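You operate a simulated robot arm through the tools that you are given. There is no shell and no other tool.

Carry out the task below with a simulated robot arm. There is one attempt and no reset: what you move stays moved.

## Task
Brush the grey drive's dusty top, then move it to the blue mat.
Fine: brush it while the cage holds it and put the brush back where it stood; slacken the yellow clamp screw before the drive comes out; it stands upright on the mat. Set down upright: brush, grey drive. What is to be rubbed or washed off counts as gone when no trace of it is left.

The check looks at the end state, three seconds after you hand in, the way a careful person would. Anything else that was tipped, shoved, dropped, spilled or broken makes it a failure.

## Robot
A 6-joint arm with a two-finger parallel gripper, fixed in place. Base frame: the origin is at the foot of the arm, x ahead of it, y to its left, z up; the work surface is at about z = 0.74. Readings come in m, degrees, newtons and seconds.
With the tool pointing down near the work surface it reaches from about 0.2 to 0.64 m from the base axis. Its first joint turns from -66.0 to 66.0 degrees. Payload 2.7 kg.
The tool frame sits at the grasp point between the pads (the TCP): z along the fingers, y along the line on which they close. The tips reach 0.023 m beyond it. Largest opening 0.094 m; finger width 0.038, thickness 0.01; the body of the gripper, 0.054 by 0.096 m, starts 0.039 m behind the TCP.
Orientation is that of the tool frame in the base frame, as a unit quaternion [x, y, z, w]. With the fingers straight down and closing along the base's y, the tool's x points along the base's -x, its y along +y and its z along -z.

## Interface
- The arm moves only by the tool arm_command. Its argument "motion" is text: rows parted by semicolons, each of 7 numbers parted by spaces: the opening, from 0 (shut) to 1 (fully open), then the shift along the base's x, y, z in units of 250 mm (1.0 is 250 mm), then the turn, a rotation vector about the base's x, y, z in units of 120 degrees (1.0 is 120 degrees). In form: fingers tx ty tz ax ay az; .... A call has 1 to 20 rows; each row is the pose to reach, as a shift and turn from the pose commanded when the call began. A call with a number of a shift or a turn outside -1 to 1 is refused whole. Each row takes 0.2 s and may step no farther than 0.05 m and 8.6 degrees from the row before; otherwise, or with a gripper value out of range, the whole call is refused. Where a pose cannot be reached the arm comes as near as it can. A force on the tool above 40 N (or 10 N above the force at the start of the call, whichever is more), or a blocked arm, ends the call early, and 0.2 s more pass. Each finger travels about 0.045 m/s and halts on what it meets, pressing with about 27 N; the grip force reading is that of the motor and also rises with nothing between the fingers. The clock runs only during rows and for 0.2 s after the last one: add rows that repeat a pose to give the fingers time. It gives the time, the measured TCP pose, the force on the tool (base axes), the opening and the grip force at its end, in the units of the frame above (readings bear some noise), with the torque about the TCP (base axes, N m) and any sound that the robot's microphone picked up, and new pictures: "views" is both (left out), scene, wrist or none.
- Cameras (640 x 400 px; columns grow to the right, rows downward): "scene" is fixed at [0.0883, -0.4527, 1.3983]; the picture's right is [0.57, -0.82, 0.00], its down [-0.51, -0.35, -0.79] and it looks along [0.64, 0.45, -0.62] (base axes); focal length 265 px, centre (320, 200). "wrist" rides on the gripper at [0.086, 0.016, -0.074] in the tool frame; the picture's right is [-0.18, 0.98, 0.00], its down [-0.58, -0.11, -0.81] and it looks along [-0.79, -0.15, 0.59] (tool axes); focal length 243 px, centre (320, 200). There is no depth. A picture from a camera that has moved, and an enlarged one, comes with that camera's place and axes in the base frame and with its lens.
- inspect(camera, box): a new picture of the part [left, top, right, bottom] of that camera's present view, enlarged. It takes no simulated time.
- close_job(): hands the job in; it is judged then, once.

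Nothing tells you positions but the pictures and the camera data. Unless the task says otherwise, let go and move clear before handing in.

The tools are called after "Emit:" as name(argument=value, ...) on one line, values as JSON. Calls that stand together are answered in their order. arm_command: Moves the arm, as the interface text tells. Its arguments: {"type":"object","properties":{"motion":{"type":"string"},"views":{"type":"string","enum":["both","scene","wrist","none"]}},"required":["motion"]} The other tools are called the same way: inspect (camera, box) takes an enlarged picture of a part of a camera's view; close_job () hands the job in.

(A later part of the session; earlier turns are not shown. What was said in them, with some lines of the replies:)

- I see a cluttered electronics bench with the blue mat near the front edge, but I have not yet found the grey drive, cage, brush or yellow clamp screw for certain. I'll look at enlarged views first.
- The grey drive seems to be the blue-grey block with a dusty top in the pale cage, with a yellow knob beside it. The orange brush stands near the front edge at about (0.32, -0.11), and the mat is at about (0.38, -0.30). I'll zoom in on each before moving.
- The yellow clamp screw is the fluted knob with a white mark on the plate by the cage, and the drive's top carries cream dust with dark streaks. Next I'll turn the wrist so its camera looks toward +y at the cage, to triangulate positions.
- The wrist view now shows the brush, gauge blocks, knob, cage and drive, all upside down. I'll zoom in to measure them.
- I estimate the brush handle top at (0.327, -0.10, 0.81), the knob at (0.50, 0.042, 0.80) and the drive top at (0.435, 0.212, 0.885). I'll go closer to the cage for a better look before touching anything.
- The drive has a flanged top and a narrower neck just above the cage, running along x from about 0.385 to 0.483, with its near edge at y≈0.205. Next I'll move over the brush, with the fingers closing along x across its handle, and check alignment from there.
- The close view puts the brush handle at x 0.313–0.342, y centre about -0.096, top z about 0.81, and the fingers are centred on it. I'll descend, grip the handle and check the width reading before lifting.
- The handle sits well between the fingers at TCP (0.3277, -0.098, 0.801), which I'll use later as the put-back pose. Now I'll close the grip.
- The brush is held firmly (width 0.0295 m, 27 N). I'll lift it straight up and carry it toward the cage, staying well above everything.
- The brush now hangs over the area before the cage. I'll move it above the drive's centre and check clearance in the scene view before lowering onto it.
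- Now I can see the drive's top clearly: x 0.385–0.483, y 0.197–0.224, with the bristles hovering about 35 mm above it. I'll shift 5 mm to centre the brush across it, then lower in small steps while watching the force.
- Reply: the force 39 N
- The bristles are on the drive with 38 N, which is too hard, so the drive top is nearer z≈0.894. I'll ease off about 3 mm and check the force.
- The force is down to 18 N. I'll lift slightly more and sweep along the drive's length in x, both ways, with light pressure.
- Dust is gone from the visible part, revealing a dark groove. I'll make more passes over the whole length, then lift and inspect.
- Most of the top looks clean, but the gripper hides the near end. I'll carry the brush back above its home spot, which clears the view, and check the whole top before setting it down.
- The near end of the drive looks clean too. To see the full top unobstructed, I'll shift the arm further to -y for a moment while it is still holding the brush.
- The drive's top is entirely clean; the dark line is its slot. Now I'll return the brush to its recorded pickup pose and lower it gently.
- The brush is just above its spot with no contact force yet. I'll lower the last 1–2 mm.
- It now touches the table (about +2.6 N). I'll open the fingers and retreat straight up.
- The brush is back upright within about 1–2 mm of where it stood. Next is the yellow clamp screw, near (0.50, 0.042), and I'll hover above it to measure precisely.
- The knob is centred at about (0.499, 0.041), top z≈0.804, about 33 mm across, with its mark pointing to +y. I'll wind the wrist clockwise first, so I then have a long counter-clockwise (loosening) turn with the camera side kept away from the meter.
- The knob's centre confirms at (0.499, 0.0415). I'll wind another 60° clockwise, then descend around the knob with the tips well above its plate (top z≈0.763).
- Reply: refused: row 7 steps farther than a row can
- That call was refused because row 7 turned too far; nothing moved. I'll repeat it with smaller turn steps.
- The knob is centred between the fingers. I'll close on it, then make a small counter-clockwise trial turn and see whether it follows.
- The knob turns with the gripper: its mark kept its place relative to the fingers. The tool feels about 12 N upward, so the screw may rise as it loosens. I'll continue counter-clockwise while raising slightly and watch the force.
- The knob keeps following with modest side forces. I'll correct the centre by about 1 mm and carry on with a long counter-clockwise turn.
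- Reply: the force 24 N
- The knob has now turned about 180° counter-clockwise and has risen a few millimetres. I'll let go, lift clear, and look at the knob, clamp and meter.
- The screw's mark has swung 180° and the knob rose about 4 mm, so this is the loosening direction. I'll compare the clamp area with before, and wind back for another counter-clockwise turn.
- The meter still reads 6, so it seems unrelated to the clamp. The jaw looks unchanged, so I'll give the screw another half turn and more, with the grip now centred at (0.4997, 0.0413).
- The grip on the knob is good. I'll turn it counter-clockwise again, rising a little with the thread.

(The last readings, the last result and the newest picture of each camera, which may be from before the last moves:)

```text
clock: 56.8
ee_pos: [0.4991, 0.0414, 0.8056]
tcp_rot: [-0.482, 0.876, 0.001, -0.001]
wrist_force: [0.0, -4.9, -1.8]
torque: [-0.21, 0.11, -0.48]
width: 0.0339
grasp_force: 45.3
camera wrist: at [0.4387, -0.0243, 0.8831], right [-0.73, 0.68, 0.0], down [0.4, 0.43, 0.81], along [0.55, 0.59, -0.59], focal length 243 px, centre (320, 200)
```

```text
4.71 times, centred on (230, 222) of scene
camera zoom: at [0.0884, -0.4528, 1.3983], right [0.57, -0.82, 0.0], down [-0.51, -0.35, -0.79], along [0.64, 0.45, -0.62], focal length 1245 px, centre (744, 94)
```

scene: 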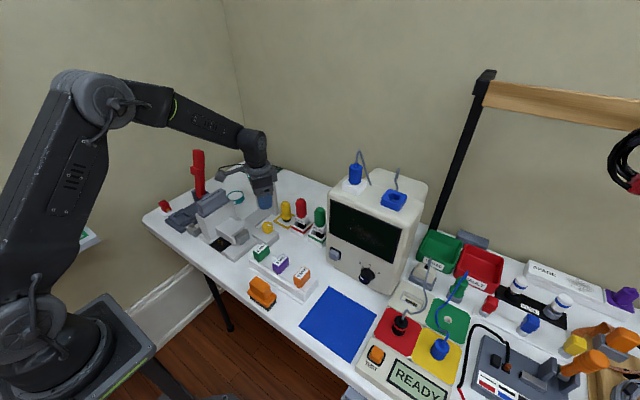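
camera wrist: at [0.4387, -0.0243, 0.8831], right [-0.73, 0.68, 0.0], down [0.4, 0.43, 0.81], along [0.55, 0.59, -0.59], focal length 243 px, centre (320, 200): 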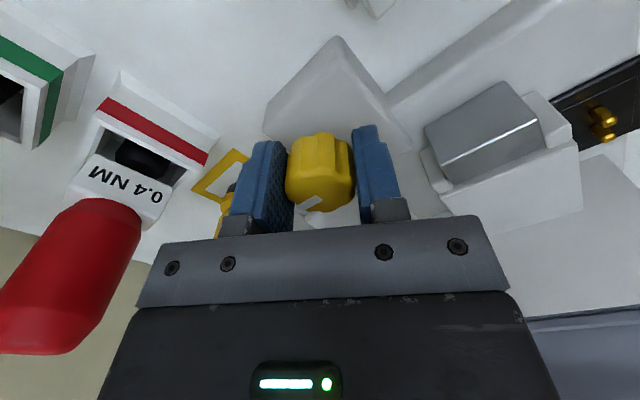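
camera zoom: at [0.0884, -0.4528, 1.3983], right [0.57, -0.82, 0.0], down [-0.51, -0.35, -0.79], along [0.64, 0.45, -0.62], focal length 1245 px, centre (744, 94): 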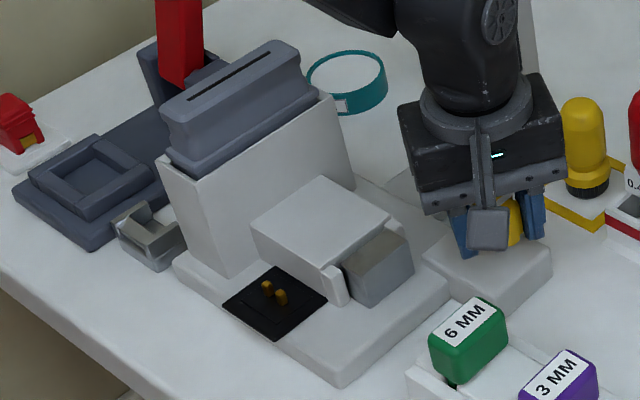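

The mark slipped against the fingers and a -0.48 N·m torque built up, so the screw has reached its loose end-stop at roughly 260–270° in all. I'll release and lift clear to confirm.

Emit:
arm_command(motion="0.45 0 0 0 0 0 0; 0.55 0 0 0 0 0 0; 0.62 0 0 0 0 0 0; 0.62 0 0 0 0 0 0; 0.62 0 0 0.06 0 0 0; 0.62 0 0 0.18 0 0 0; 0.62 0 0 0.34 0 0 0; 0.62 0 0 0.5 0 0 0; 0.62 0 0 0.66 0 0 0; 0.62 0 0 0.8 0 0 0", views="both")

Emit:
inspect(camera="wrist", box=[220, 0, 540, 200])

Emit:
inspect(camera="scene", box=[180, 180, 280, 265])

Emit:
inspect(camera="scene", box=[245, 205, 295, 245])

```text
clock: 59.0
ee_pos: [0.4996, 0.0415, 1.0091]
tcp_rot: [-0.482, 0.876, 0.0, 0.0]
wrist_force: [0.2, -0.2, -0.3]
torque: [0.03, -0.02, -0.01]
width: 0.0584
grasp_force: 0.0
camera wrist: at [0.4396, -0.0241, 1.0841], right [-0.73, 0.68, 0.0], down [0.4, 0.43, 0.81], along [0.55, 0.59, -0.59], focal length 243 px, centre (320, 200)
```

scene: 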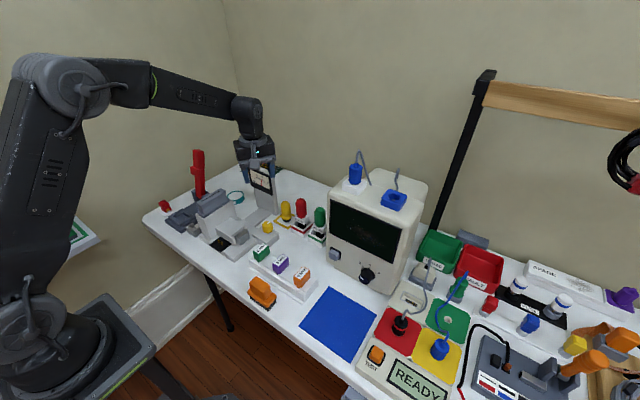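
wrist: 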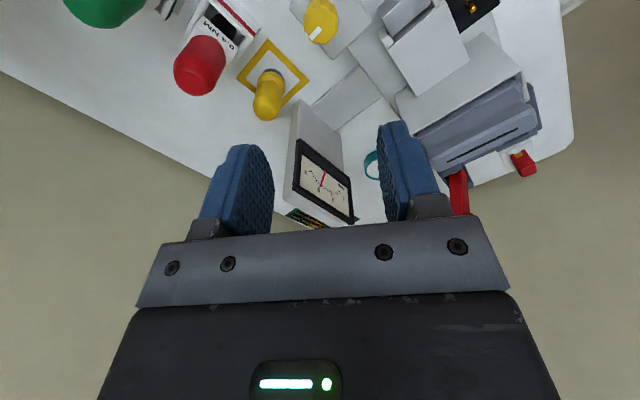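

```text
2.00 times, centred on (380, 100) of wrist
camera zoom: at [0.4396, -0.0241, 1.0841], right [-0.73, 0.68, 0.0], down [0.4, 0.43, 0.81], along [0.55, 0.59, -0.59], focal length 485 px, centre (200, 400)
```

zoom: 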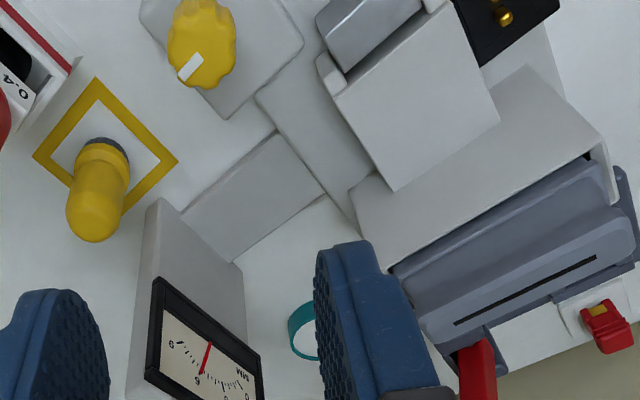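

```text
4.71 times, centred on (230, 222) of scene
camera zoom: at [0.0883, -0.4527, 1.3983], right [0.57, -0.82, 0.0], down [-0.51, -0.35, -0.79], along [0.64, 0.45, -0.62], focal length 1245 px, centre (744, 94)
```

zoom: 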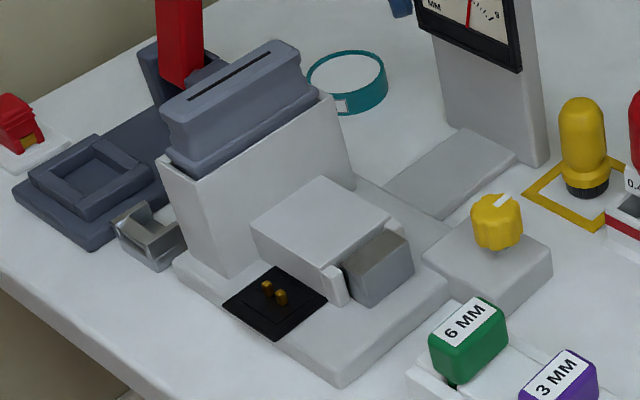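

```text
10.00 times, centred on (270, 225) of scene
camera zoom: at [0.0883, -0.4527, 1.3983], right [0.57, -0.82, 0.0], down [-0.51, -0.35, -0.79], along [0.64, 0.45, -0.62], focal length 2646 px, centre (820, -50)
```

zoom: 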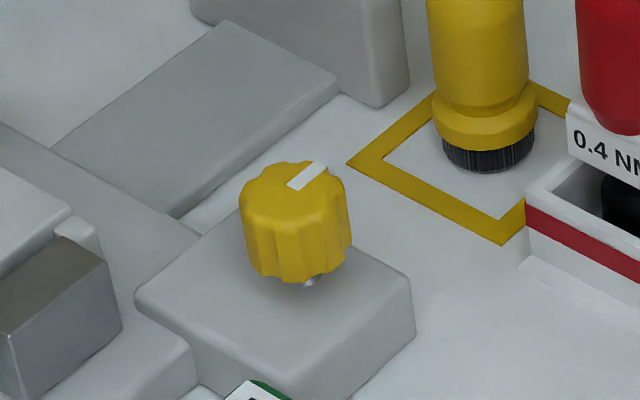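

The screw's mark has gone round about 270° to its stop, so the clamp is slack. Next I'll move above the drive with the fingers closing along y; its centre is near (0.433, 0.2065) and its top near z≈0.894.

Emit:
arm_command(motion="0.62 -0.038 0.094 0 0 0 -0.0686; 0.62 -0.076 0.189 0 0 0 -0.1371; 0.62 -0.114 0.283 0 0 0 -0.2057; 0.62 -0.151 0.378 0 0 0 -0.2743; 0.62 -0.189 0.472 0 0 0 -0.3429; 0.62 -0.227 0.567 -0.03 0 0 -0.4114; 0.62 -0.265 0.661 -0.06 0 0 -0.48; 0.62 -0.265 0.661 -0.06 0 0 -0.48", views="both")

Emit:
inspect(camera="wrist", box=[200, 0, 440, 150])

Emit:
inspect(camera="scene", box=[160, 130, 280, 230])

```text
clock: 60.8
ee_pos: [0.4331, 0.2083, 0.9928]
tcp_rot: [0.001, 1.0, 0.0, -0.001]
wrist_force: [0.3, 0.6, 0.1]
torque: [0.0, -0.01, 0.02]
width: 0.0582
grasp_force: 0.1
camera wrist: at [0.3464, 0.2232, 1.0684], right [0.19, 0.98, 0.0], down [0.58, -0.11, 0.81], along [0.79, -0.15, -0.59], focal length 243 px, centre (320, 200)
```

scene: 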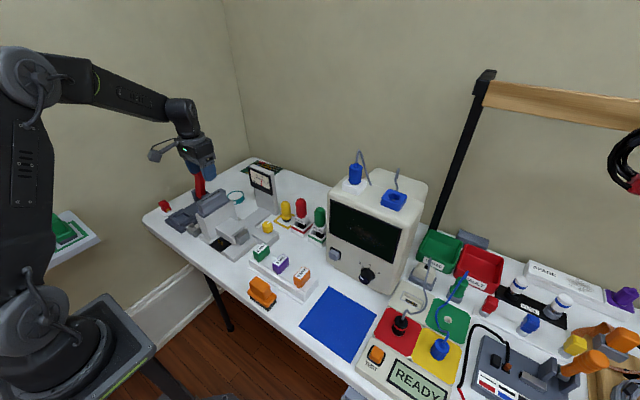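
wrist: 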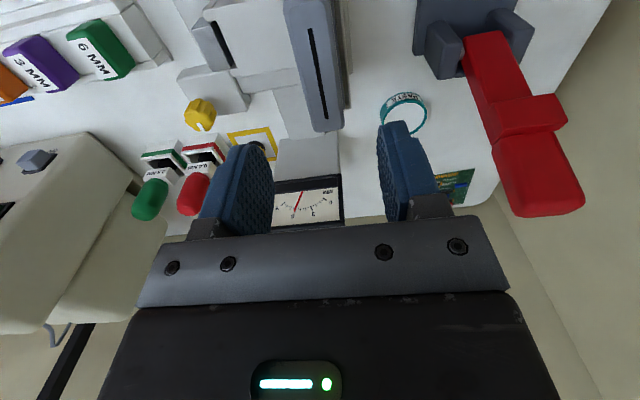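

```text
2.67 times, centred on (320, 75) of wrist
camera zoom: at [0.3464, 0.2232, 1.0684], right [0.19, 0.98, 0.0], down [0.58, -0.11, 0.81], along [0.79, -0.15, -0.59], focal length 647 px, centre (320, 533)
```

zoom: 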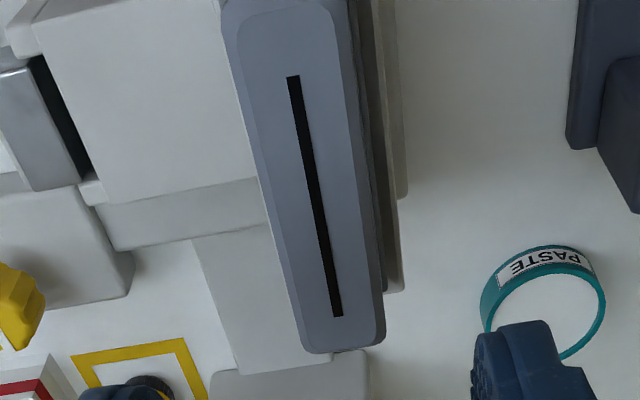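

```text
4.00 times, centred on (220, 180) of scene
camera zoom: at [0.0883, -0.4527, 1.3983], right [0.57, -0.82, 0.0], down [-0.51, -0.35, -0.79], along [0.64, 0.45, -0.62], focal length 1058 px, centre (720, 280)
```

zoom: 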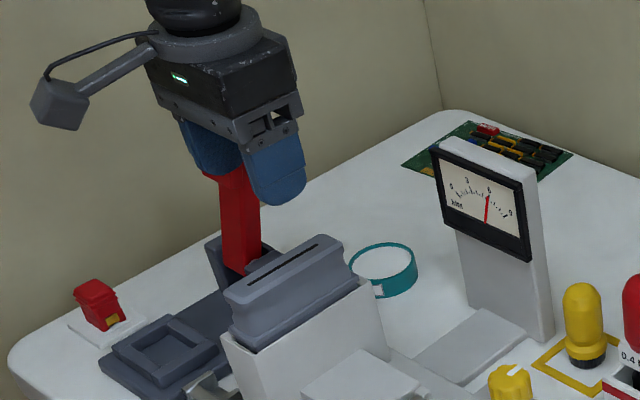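

The slot line puts the drive's centre at (0.434, 0.206), and the gripper is aligned with it. I'll descend around the flange so the tips stop about 7 mm above the cage rim (z≈0.845).

Emit:
arm_command(motion="0.62 0.002 -0.001 -0.14 0 0 0; 0.62 0.002 -0.001 -0.28 0 0 0; 0.62 0.002 -0.001 -0.38 0 0 0; 0.62 0.002 -0.001 -0.43 0 0 0; 0.62 0.002 -0.001 -0.458 0 0 0; 0.62 0.002 -0.001 -0.458 0 0 0", views="both")

Emit:
inspect(camera="wrist", box=[200, 60, 440, 240])

Emit:
inspect(camera="scene", box=[170, 150, 260, 230])

```text
clock: 62.2
ee_pos: [0.4336, 0.2066, 0.8781]
tcp_rot: [0.0, 1.0, 0.0, 0.0]
wrist_force: [-0.2, -0.6, 0.0]
torque: [-0.01, 0.04, 0.03]
width: 0.0583
grasp_force: 0.2
camera wrist: at [0.3466, 0.2222, 0.9534], right [0.18, 0.98, 0.0], down [0.58, -0.11, 0.81], along [0.79, -0.15, -0.59], focal length 243 px, centre (320, 200)
```

scene: 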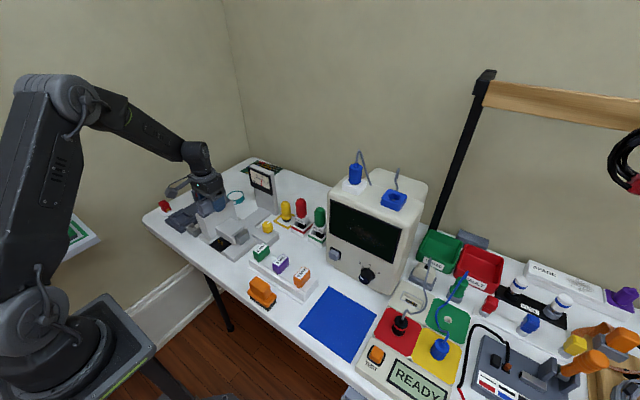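
wrist: 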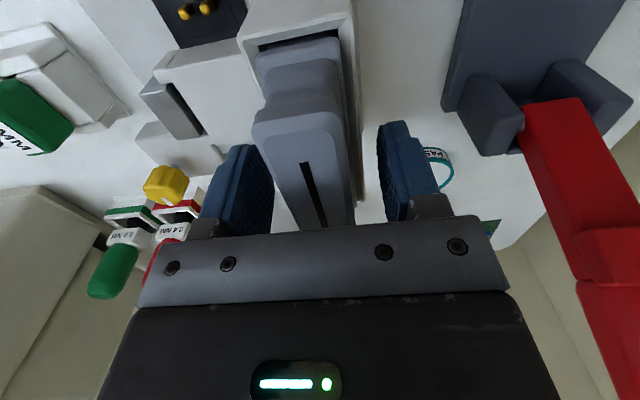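

```text
2.22 times, centred on (320, 150) of wrist
camera zoom: at [0.3466, 0.2222, 0.9534], right [0.18, 0.98, 0.0], down [0.58, -0.11, 0.81], along [0.79, -0.15, -0.59], focal length 539 px, centre (320, 311)
```

zoom: 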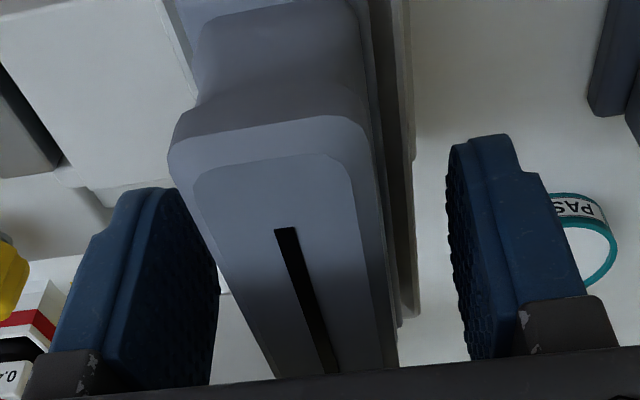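

```text
5.00 times, centred on (215, 190) of scene
camera zoom: at [0.0883, -0.4527, 1.3983], right [0.57, -0.82, 0.0], down [-0.51, -0.35, -0.79], along [0.64, 0.45, -0.62], focal length 1323 px, centre (845, 250)
```

zoom: 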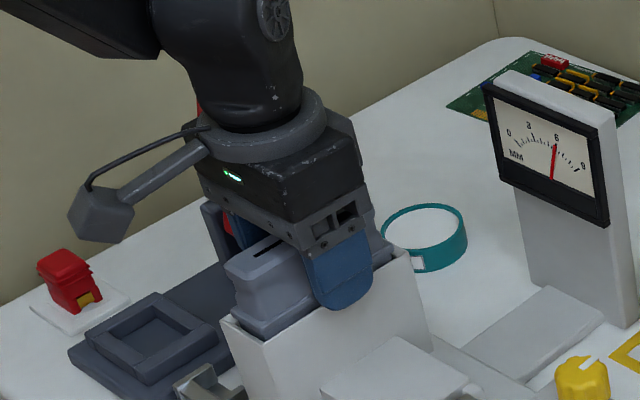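

The fingers straddle the drive's top evenly. I'll close on it and check the grip.

Emit:
arm_command(motion="0.5 0 0 0 0 0 0; 0.4 0 0 0 0 0 0; 0.3 0 0 0 0 0 0; 0.2 0 0 0 0 0 0; 0.1 0 0 0 0 0 0; 0.1 0 0 0 0 0 0; 0.1 0 0 0 0 0 0", views="wrist")

Emit:
inspect(camera="wrist", box=[200, 60, 440, 240])

```text
clock: 63.8
ee_pos: [0.4343, 0.2063, 0.8791]
tcp_rot: [0.0, 1.0, 0.0, 0.0]
wrist_force: [-0.2, 4.1, 0.4]
torque: [0.16, -0.05, -0.02]
width: 0.032
grasp_force: 26.6
camera wrist: at [0.3466, 0.2225, 0.9537], right [0.18, 0.98, 0.0], down [0.58, -0.11, 0.81], along [0.79, -0.15, -0.59], focal length 243 px, centre (320, 200)
```

wrist: 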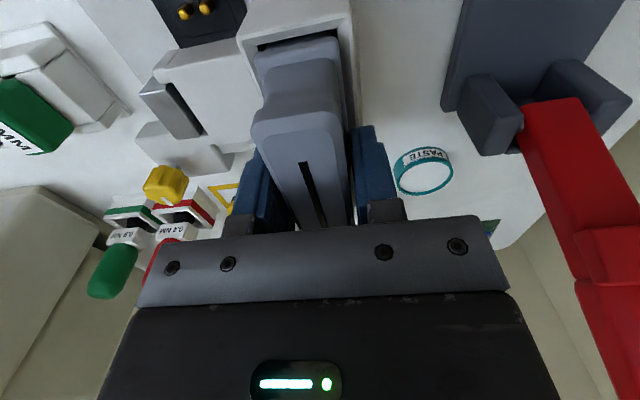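

```text
2.22 times, centred on (320, 150) of wrist
camera zoom: at [0.3466, 0.2225, 0.9537], right [0.18, 0.98, 0.0], down [0.58, -0.11, 0.81], along [0.79, -0.15, -0.59], focal length 539 px, centre (320, 311)
```

zoom: 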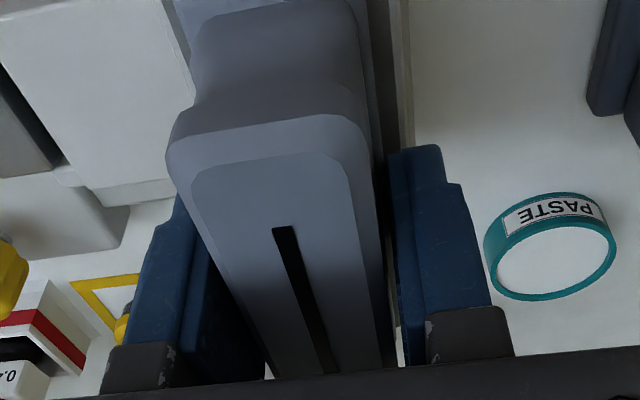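

The grip is solid (32 mm, 27 N). I'll lift the first 10 mm gently and check that the drive slides freely.

Emit:
arm_command(motion="0.1 0 0.002 0.01 0 0 0; 0.1 0 0.003 0.02 0 0 0; 0.1 0 0.003 0.03 0 0 0; 0.1 0 0.003 0.04 0 0 0; 0.1 0 0.003 0.04 0 0 0", views="scene")

Emit:
inspect(camera="scene", box=[170, 150, 290, 260])

```text
clock: 65.0
ee_pos: [0.4333, 0.2078, 0.8891]
tcp_rot: [0.0, 1.0, 0.0, 0.0]
wrist_force: [-0.4, -0.8, -2.5]
torque: [-0.03, -0.01, 0.0]
width: 0.0316
grasp_force: 27.4
```

scene: 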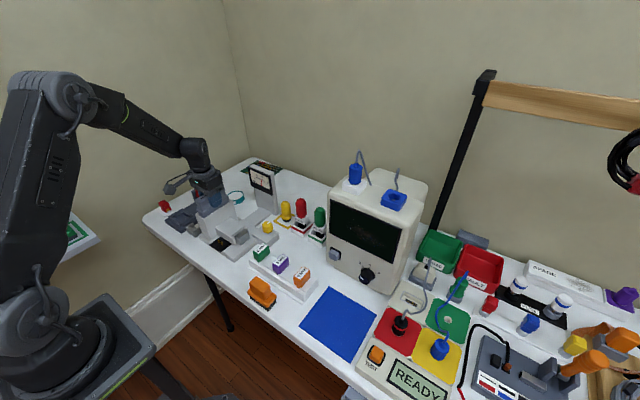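

```text
3.64 times, centred on (230, 205) of scene
camera zoom: at [0.0884, -0.4527, 1.3983], right [0.57, -0.82, 0.0], down [-0.51, -0.35, -0.79], along [0.64, 0.45, -0.62], focal length 962 px, centre (647, 182)
```

zoom: 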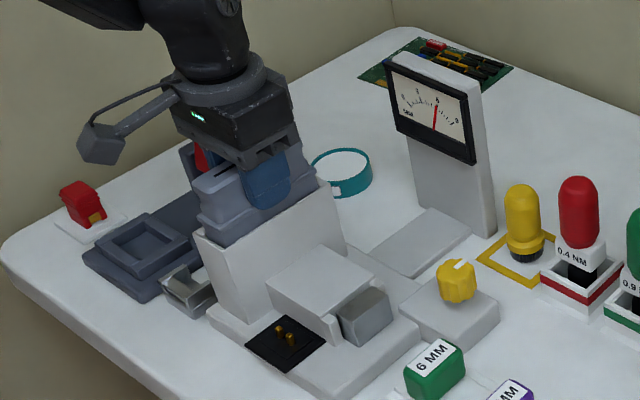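

The drive slides freely, with only about 2.5 N of weight on the tool. I'll lift it fully clear of the cage.

Emit:
arm_command(motion="0.1 0 0 0.06 0 0 0; 0.1 0 0 0.14 0 0 0; 0.1 0 0 0.22 0 0 0; 0.1 0 0 0.3 0 0 0; 0.1 0 0 0.38 0 0 0; 0.1 0 0 0.46 0 0 0; 0.1 0 0 0.54 0 0 0; 0.1 0 0 0.62 0 0 0; 0.1 0 0 0.62 0 0 0", views="both")

Emit:
inspect(camera="scene", box=[150, 90, 290, 260])

```text
clock: 67.0
ee_pos: [0.4343, 0.2066, 1.0434]
tcp_rot: [0.0, 1.0, 0.001, -0.001]
wrist_force: [0.1, 0.2, -3.3]
torque: [-0.03, 0.0, -0.01]
width: 0.0319
grasp_force: 26.9
camera wrist: at [0.347, 0.2225, 1.1191], right [0.18, 0.98, 0.0], down [0.58, -0.11, 0.81], along [0.79, -0.15, -0.59], focal length 243 px, centre (320, 200)
```

scene: 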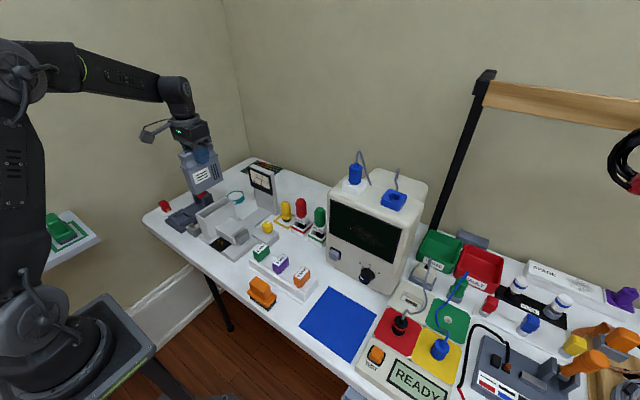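
wrist: 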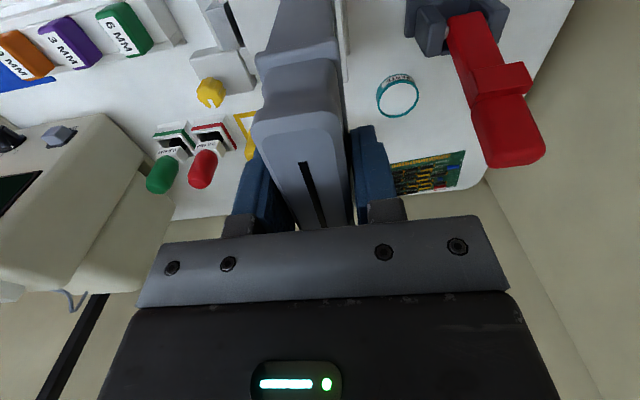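

```text
2.35 times, centred on (220, 175) of scene
camera zoom: at [0.0884, -0.4527, 1.3983], right [0.57, -0.82, 0.0], down [-0.51, -0.35, -0.79], along [0.64, 0.45, -0.62], focal length 622 px, centre (555, 259)
```

zoom: 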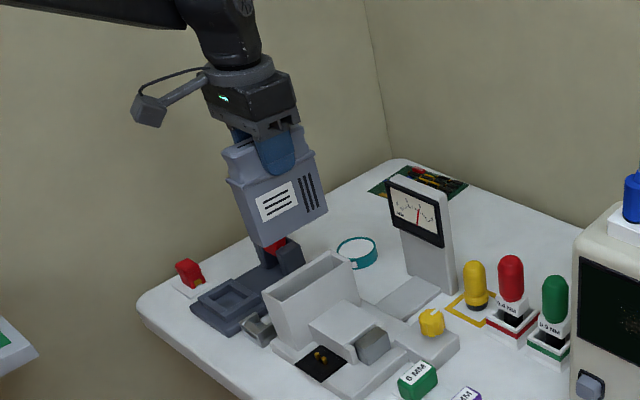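

The drive is out and upright; its underside is about 0.109 m below the TCP. I'll carry it at this height over the bench toward the mat centre at (0.39, -0.30).

Emit:
arm_command(motion="0.1 -0.01 -0.1 0 0 0 0; 0.1 -0.02 -0.24 0 0 0 0; 0.1 -0.03 -0.38 0 0 0 0; 0.1 -0.05 -0.52 0 0 0 0; 0.1 -0.06 -0.66 0 0 0 0; 0.1 -0.07 -0.8 0 0 0 0; 0.1 -0.08 -0.94 0 0 0 0; 0.1 -0.085 -1 0 0 0 0", views="scene")

Emit:
arm_command(motion="0.1 -0.01 -0.1 0 0 0 0; 0.1 -0.02 -0.24 0 0 0 0; 0.1 -0.03 -0.38 0 0 0 0; 0.1 -0.05 -0.52 0 0 0 0; 0.1 -0.06 -0.66 0 0 0 0; 0.1 -0.07 -0.8 0 0 0 0; 0.1 -0.08 -0.94 0 0 0 0; 0.1 -0.09 -1 0 0 0 0; 0.1 -0.09 -1 0 0 0 0", views="both")

Emit:
inspect(camera="scene", box=[230, 160, 430, 370])

```text
clock: 68.8
ee_pos: [0.4127, -0.0424, 1.0437]
tcp_rot: [0.0, 1.0, 0.001, 0.0]
wrist_force: [0.0, 0.2, -1.8]
torque: [0.0, -0.02, -0.01]
width: 0.0315
grasp_force: 26.4
```

scene: 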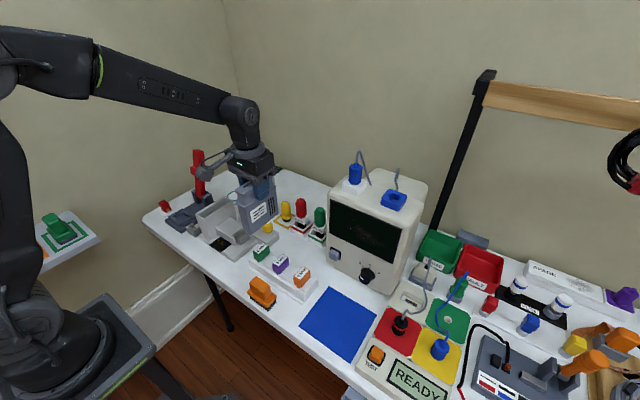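

```text
clock: 70.8
ee_pos: [0.3912, -0.2932, 1.0438]
tcp_rot: [0.0, 1.0, 0.0, 0.0]
wrist_force: [-0.4, -0.3, -1.8]
torque: [0.03, 0.02, 0.0]
width: 0.0316
grasp_force: 26.9
camera wrist: at [0.3039, -0.2776, 1.1193], right [0.18, 0.98, 0.0], down [0.58, -0.11, 0.81], along [0.79, -0.15, -0.59], focal length 243 px, centre (320, 200)
```

scene: 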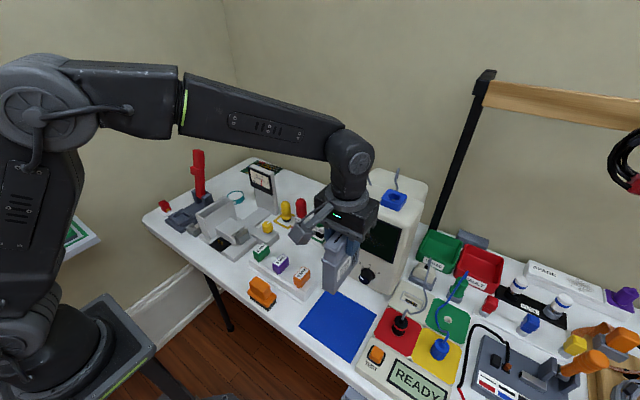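
wrist: 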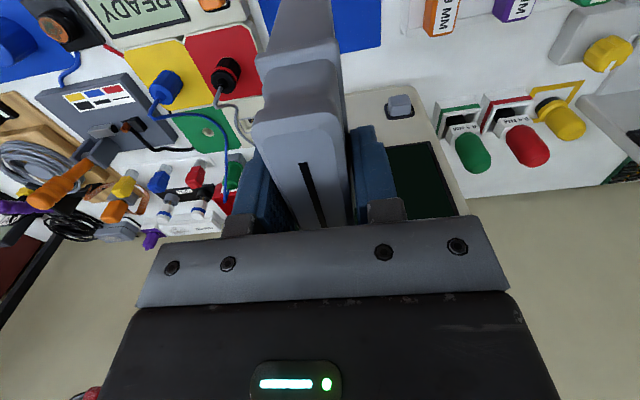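

```text
1.90 times, centred on (330, 265) of scene
camera zoom: at [0.0884, -0.4527, 1.3983], right [0.57, -0.82, 0.0], down [-0.51, -0.35, -0.79], along [0.64, 0.45, -0.62], focal length 504 px, centre (301, 76)
```

zoom: 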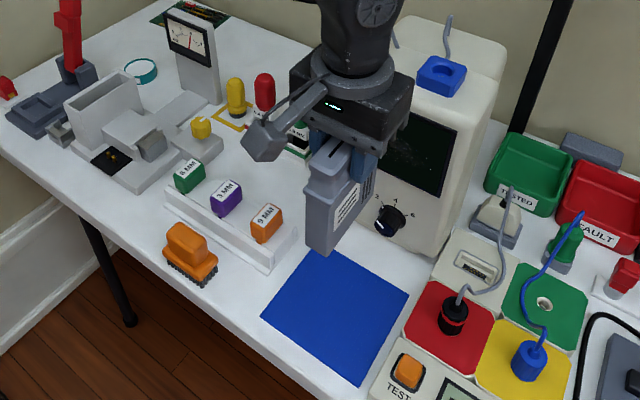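

The drive hangs over the mat with clear space around it. I'll lower it to just above the mat and check before touching down.

Emit:
arm_command(motion="0.1 0 -0.028 -0.12 0 0 0; 0.1 0 -0.028 -0.26 0 0 0; 0.1 0 -0.028 -0.4 0 0 0; 0.1 0 -0.028 -0.52 0 0 0; 0.1 0 -0.028 -0.62 0 0 0; 0.1 0 -0.028 -0.68 0 0 0; 0.1 0 -0.028 -0.72 0 0 0; 0.1 0 -0.028 -0.72 0 0 0", views="both")

Emit:
inspect(camera="scene", box=[280, 220, 400, 370])

```text
clock: 72.6
ee_pos: [0.3898, -0.2997, 0.8631]
tcp_rot: [0.001, 1.0, 0.0, 0.0]
wrist_force: [0.4, -0.2, -2.5]
torque: [0.01, -0.03, 0.0]
width: 0.0314
grasp_force: 27.5
camera wrist: at [0.303, -0.2835, 0.939], right [0.18, 0.98, 0.0], down [0.58, -0.11, 0.81], along [0.79, -0.15, -0.59], focal length 243 px, centre (320, 200)
```

scene: 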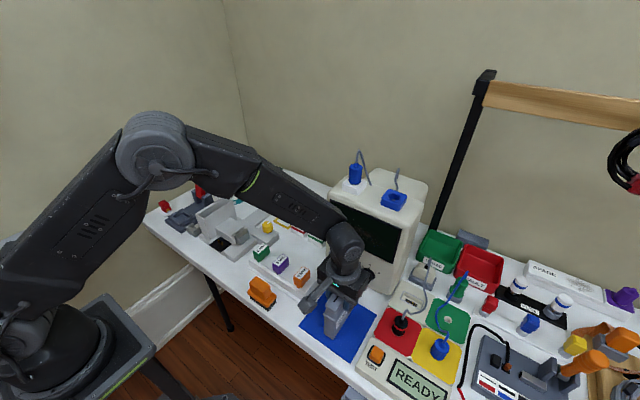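
wrist: 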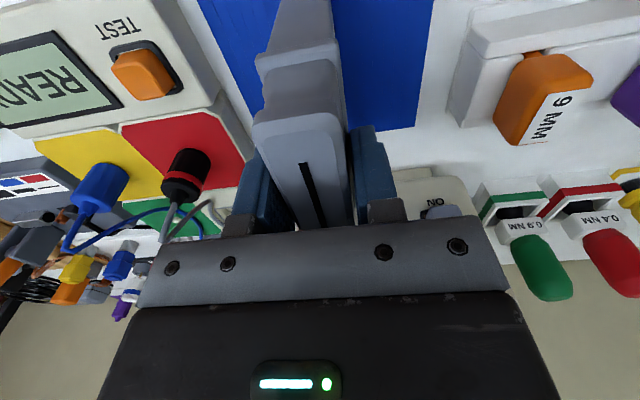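

```text
2.67 times, centred on (340, 295) of scene
camera zoom: at [0.0884, -0.4527, 1.3983], right [0.57, -0.82, 0.0], down [-0.51, -0.35, -0.79], along [0.64, 0.45, -0.62], focal length 706 px, centre (267, -53)
```

zoom: 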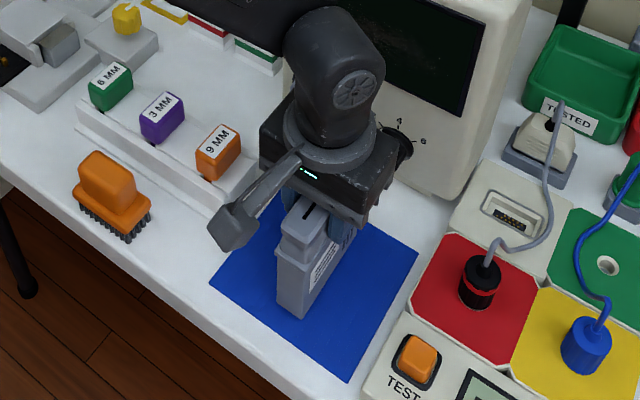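

It is centred on the mat and about a centimetre above it. I'll lower in small steps until it touches.

Emit:
arm_command(motion="0.1 0 0 -0.01 0 0 0; 0.1 0 0 -0.02 0 0 0; 0.1 0 0 -0.03 0 0 0; 0.1 0 0 -0.03 0 0 0", views="none")

Emit:
inspect(camera="scene", box=[300, 270, 370, 350])

```text
clock: 73.6
ee_pos: [0.3898, -0.2979, 0.8553]
tcp_rot: [0.0, 1.0, 0.0, 0.001]
wrist_force: [0.7, 0.1, -1.9]
torque: [0.0, -0.03, 0.03]
width: 0.0314
grasp_force: 26.8
```

```text
5.00 times, centred on (335, 310) of scene
camera zoom: at [0.0884, -0.4527, 1.3983], right [0.57, -0.82, 0.0], down [-0.51, -0.35, -0.79], along [0.64, 0.45, -0.62], focal length 1323 px, centre (245, -350)
```

zoom: 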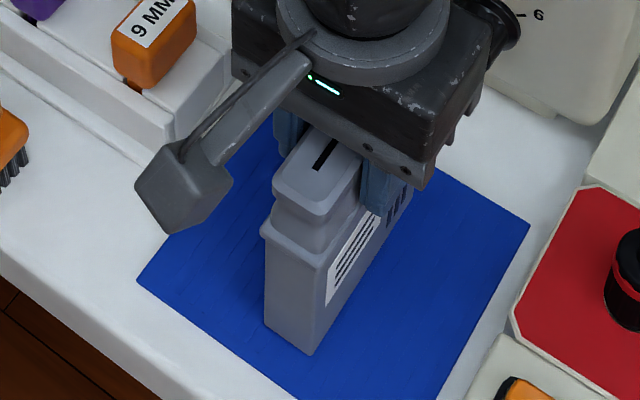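

Emit:
arm_command(motion="0.1 0 0 -0.004 0 0 0; 0.1 0 0 -0.008 0 0 0; 0.1 0 0 -0.012 0 0 0; 0.1 0 0 -0.012 0 0 0", views="none")

```text
clock: 74.6
ee_pos: [0.3899, -0.2999, 0.8547]
tcp_rot: [-0.001, 1.0, -0.001, 0.0]
wrist_force: [-9.3, 3.6, 23.0]
torque: [0.12, 0.29, -0.02]
width: 0.032
grasp_force: 27.0
```

The drive now stands on the mat, with 23 N of reaction. I'll ease off to a light touch before opening.

Emit:
arm_command(motion="0.1 0 0 0.004 0 0 0; 0.1 0 0 0.007 0 0 0; 0.1 0 0 0.007 0 0 0", views="none")

```text
clock: 75.4
ee_pos: [0.3901, -0.2995, 0.8561]
tcp_rot: [-0.001, 1.0, 0.0, 0.001]
wrist_force: [-1.0, -2.1, 8.2]
torque: [-0.27, -0.35, -0.06]
width: 0.0318
grasp_force: 26.8
```

Emit:
arm_command(motion="0.1 0 0 0.002 0 0 0; 0.1 0 0 0.002 0 0 0; 0.36 0 0 0.002 0 0 0; 0.4 0 0 0.002 0 0 0; 0.46 0 0 0.002 0 0 0; 0.54 0 0 0.002 0 0 0; 0.62 0 0 0.002 0 0 0; 0.66 0 0 0.002 0 0 0; 0.66 0 0 0.002 0 0 0", views="both")

Emit:
inspect(camera="wrist", box=[200, 0, 440, 240])

Emit:
inspect(camera="scene", box=[300, 250, 380, 350])

```text
clock: 77.4
ee_pos: [0.3902, -0.2988, 0.8553]
tcp_rot: [0.0, 1.0, 0.0, 0.0]
wrist_force: [0.7, -0.5, -0.3]
torque: [0.0, -0.04, 0.02]
width: 0.0619
grasp_force: 0.0
camera wrist: at [0.3034, -0.2839, 0.9311], right [0.18, 0.98, 0.0], down [0.58, -0.11, 0.81], along [0.79, -0.15, -0.59], focal length 243 px, centre (320, 200)
```

scene: 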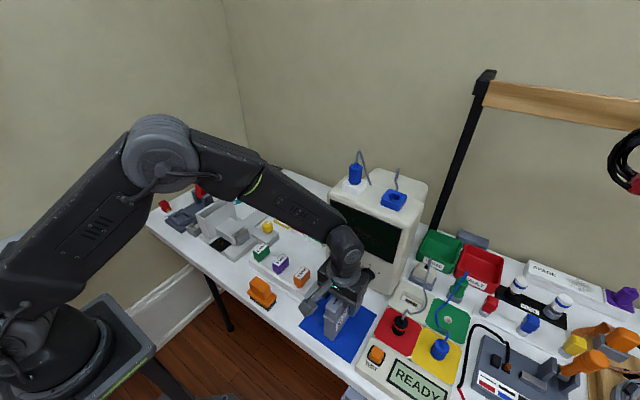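
wrist: 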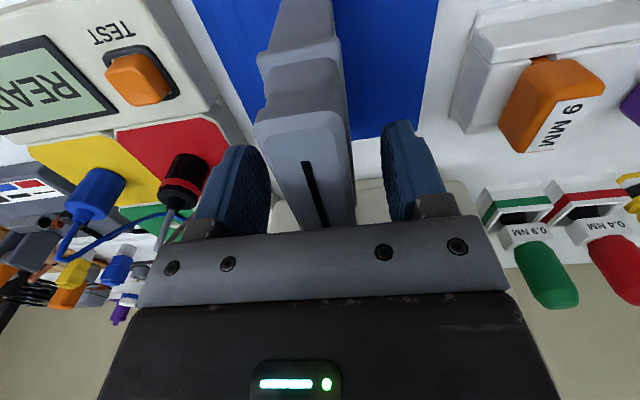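

```text
1.67 times, centred on (320, 120) of wrist
camera zoom: at [0.3034, -0.2839, 0.9311], right [0.18, 0.98, 0.0], down [0.58, -0.11, 0.81], along [0.79, -0.15, -0.59], focal length 404 px, centre (320, 333)
```

zoom: 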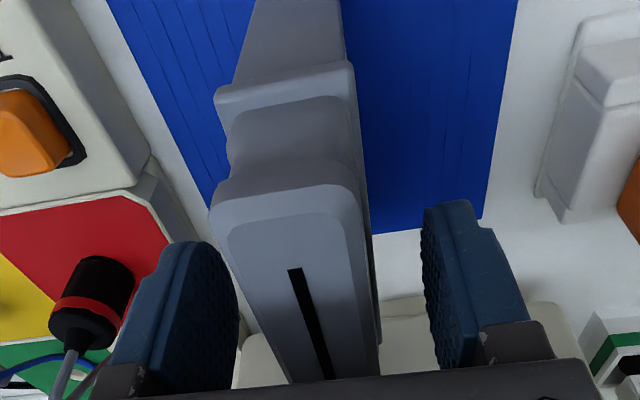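

```text
4.00 times, centred on (340, 300) of scene
camera zoom: at [0.0883, -0.4527, 1.3983], right [0.57, -0.82, 0.0], down [-0.51, -0.35, -0.79], along [0.64, 0.45, -0.62], focal length 1058 px, centre (240, -200)
```

zoom: 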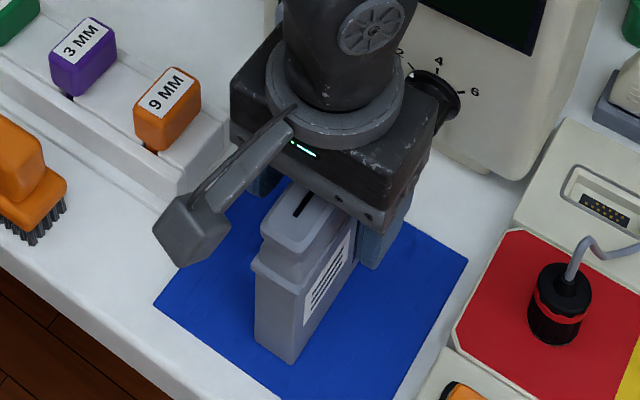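

The drive stands on the mat by itself with the fingers open on both sides. I'll lift straight up and clear, then check everything.

Emit:
arm_command(motion="0.66 0 0 0.06 0 0 0; 0.66 0 0 0.16 0 0 0; 0.66 0 0 0.32 0 0 0; 0.66 0 0 0.48 0 0 0; 0.66 0 0 0.64 0 0 0; 0.66 0 0 0.8 0 0 0; 0.66 -0.1 0.1 0.8 0 0 0; 0.66 -0.2 0.2 0.8 0 0 0; 0.66 -0.3 0.3 0.8 0 0 0; 0.66 -0.3 0.3 0.8 0 0 0", views="both")

Emit:
inspect(camera="scene", box=[280, 230, 400, 370])

Emit:
inspect(camera="scene", box=[140, 140, 340, 310])

Emit:
inspect(camera="scene", box=[235, 265, 295, 315])

```text
clock: 79.6
ee_pos: [0.3143, -0.2241, 1.0547]
tcp_rot: [-0.001, 1.0, 0.0, -0.001]
wrist_force: [-0.4, -0.6, 0.4]
torque: [0.0, 0.02, -0.05]
width: 0.0622
grasp_force: 0.1
camera wrist: at [0.2274, -0.208, 1.1308], right [0.18, 0.98, 0.0], down [0.58, -0.11, 0.81], along [0.79, -0.15, -0.59], focal length 243 px, centre (320, 200)
```

scene: 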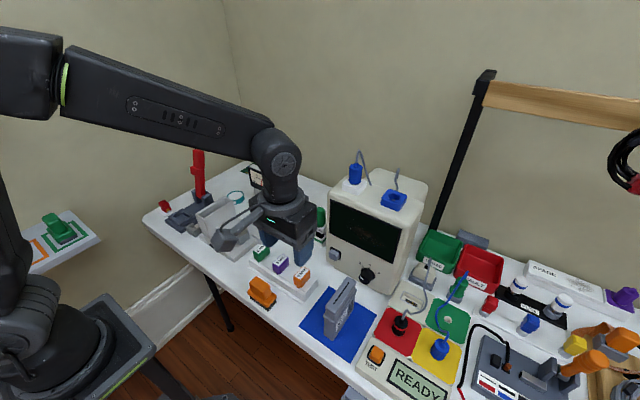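
wrist: 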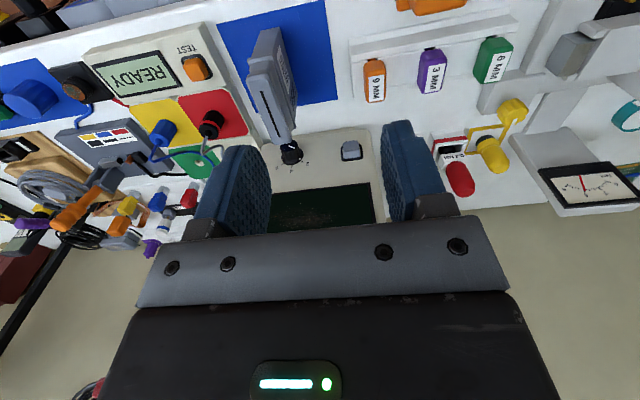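

```text
2.86 times, centred on (340, 300) of scene
camera zoom: at [0.0883, -0.4527, 1.3983], right [0.57, -0.82, 0.0], down [-0.51, -0.35, -0.79], along [0.64, 0.45, -0.62], focal length 756 px, centre (263, -86)
```

zoom: 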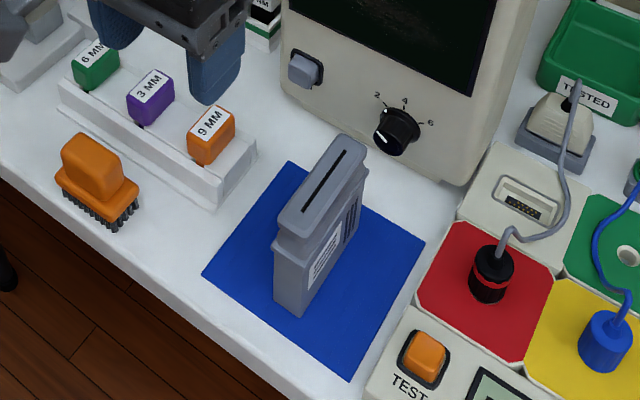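

```text
2.35 times, centred on (240, 225) of scene
camera zoom: at [0.0883, -0.4527, 1.3983], right [0.57, -0.82, 0.0], down [-0.51, -0.35, -0.79], along [0.64, 0.45, -0.62], focal length 622 px, centre (508, 141)
```

zoom: 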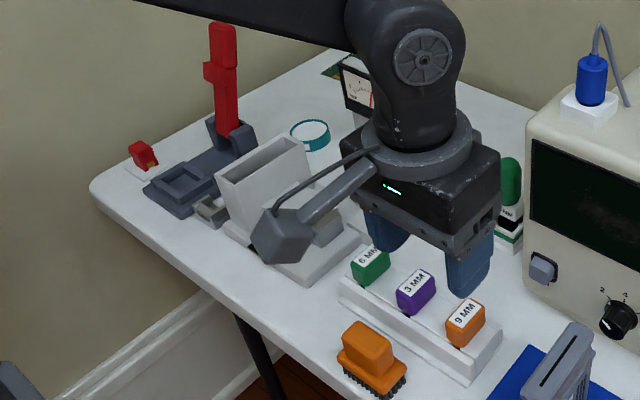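

```text
8.00 times, centred on (265, 290) of scene
camera zoom: at [0.0883, -0.4527, 1.3983], right [0.57, -0.82, 0.0], down [-0.51, -0.35, -0.79], along [0.64, 0.45, -0.62], focal length 2116 px, centre (760, -520)
```

zoom: 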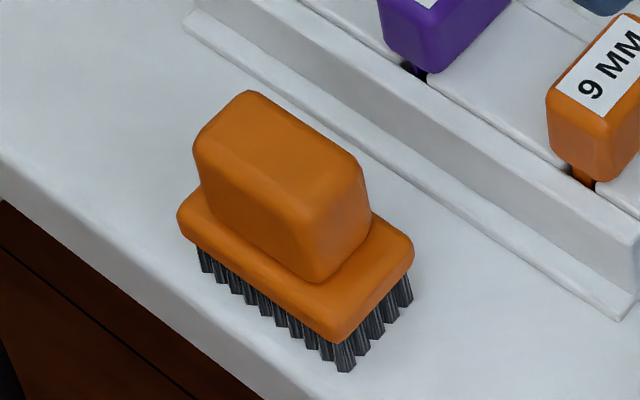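

The drive stands upright near the mat's centre, and the brush is upright in its place. I'll take a last close look at the drive's top and the rest of the bench before handing in.

Emit:
inspect(camera="scene", box=[320, 270, 365, 345])

Emit:
inspect(camera="wrist", box=[220, 0, 400, 170])

Emit:
inspect(camera="wrist", box=[340, 0, 640, 220])

Emit:
inspect(camera="scene", box=[380, 220, 640, 400])

```text
5.33 times, centred on (342, 308) of scene
camera zoom: at [0.0883, -0.4527, 1.3983], right [0.57, -0.82, 0.0], down [-0.51, -0.35, -0.79], along [0.64, 0.45, -0.62], focal length 1411 px, centre (200, -373)
```

zoom: 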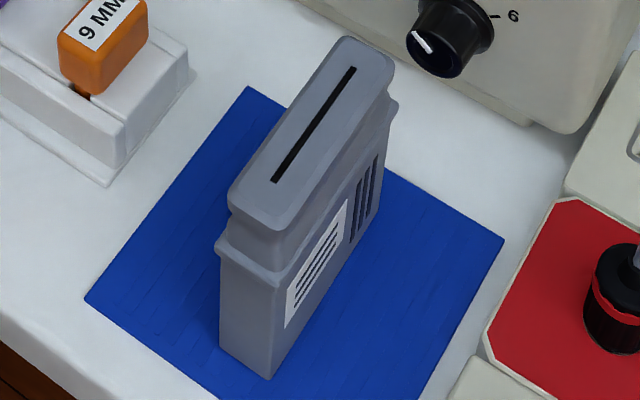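

```text
2.35 times, centred on (310, 85) of wrist
camera zoom: at [0.2274, -0.208, 1.1308], right [0.18, 0.98, 0.0], down [0.58, -0.11, 0.81], along [0.79, -0.15, -0.59], focal length 571 px, centre (344, 471)
```

zoom: 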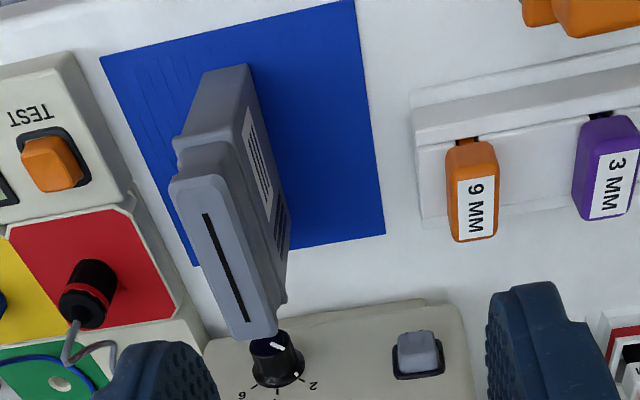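

```text
1.82 times, centred on (490, 110) of wrist
camera zoom: at [0.2274, -0.208, 1.1308], right [0.18, 0.98, 0.0], down [0.58, -0.11, 0.81], along [0.79, -0.15, -0.59], focal length 441 px, centre (11, 364)
```

zoom: 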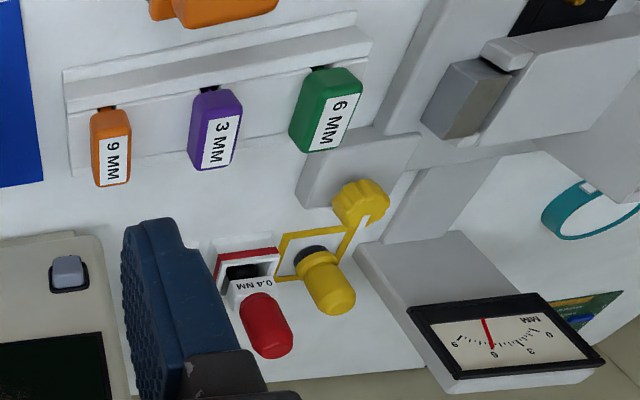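

```text
2.22 times, centred on (510, 310) of scene
camera zoom: at [0.0883, -0.4527, 1.3983], right [0.57, -0.82, 0.0], down [-0.51, -0.35, -0.79], along [0.64, 0.45, -0.62], focal length 588 px, centre (-102, -44)
```

zoom: 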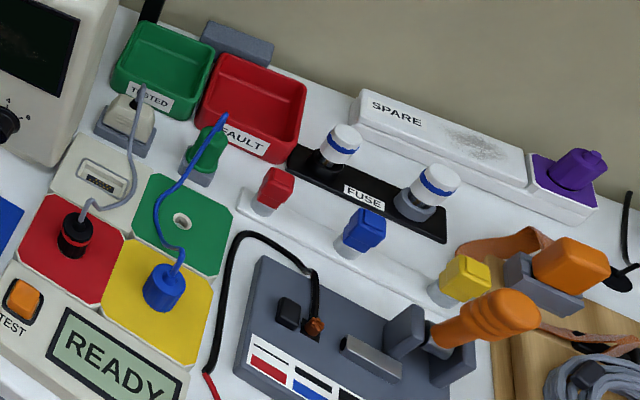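

The drive is clean-topped and stands upright on the blue mat. The brush is back upright where it stood, the yellow screw is slack, and nothing else looks disturbed. The arm is clear, so I'm handing the job in.

Emit:
close_job()

```text
The job is handed in.
```

The job is handed in. The grey drive stands upright near the centre of the blue mat, and its top shows no trace of dust. No verdict came back, so this is what I saw in the last pictures:

- **Brushing:** I brushed the drive while the cage still held it clamped. I first pressed down with about 38 N, which was too hard, then eased off to about 13–18 N for the strokes.
- **Brush:** it is back upright within about 1–2 mm of where it stood.
- **Clamp screw:** I turned the yellow screw counter-clockwise until it stopped, about 270° in all. The drive then lifted out freely, with only its own weight on the gripper.
- **Rest of the bench:** nothing else looked moved, tipped or spilled. The arm has let go and is clear.
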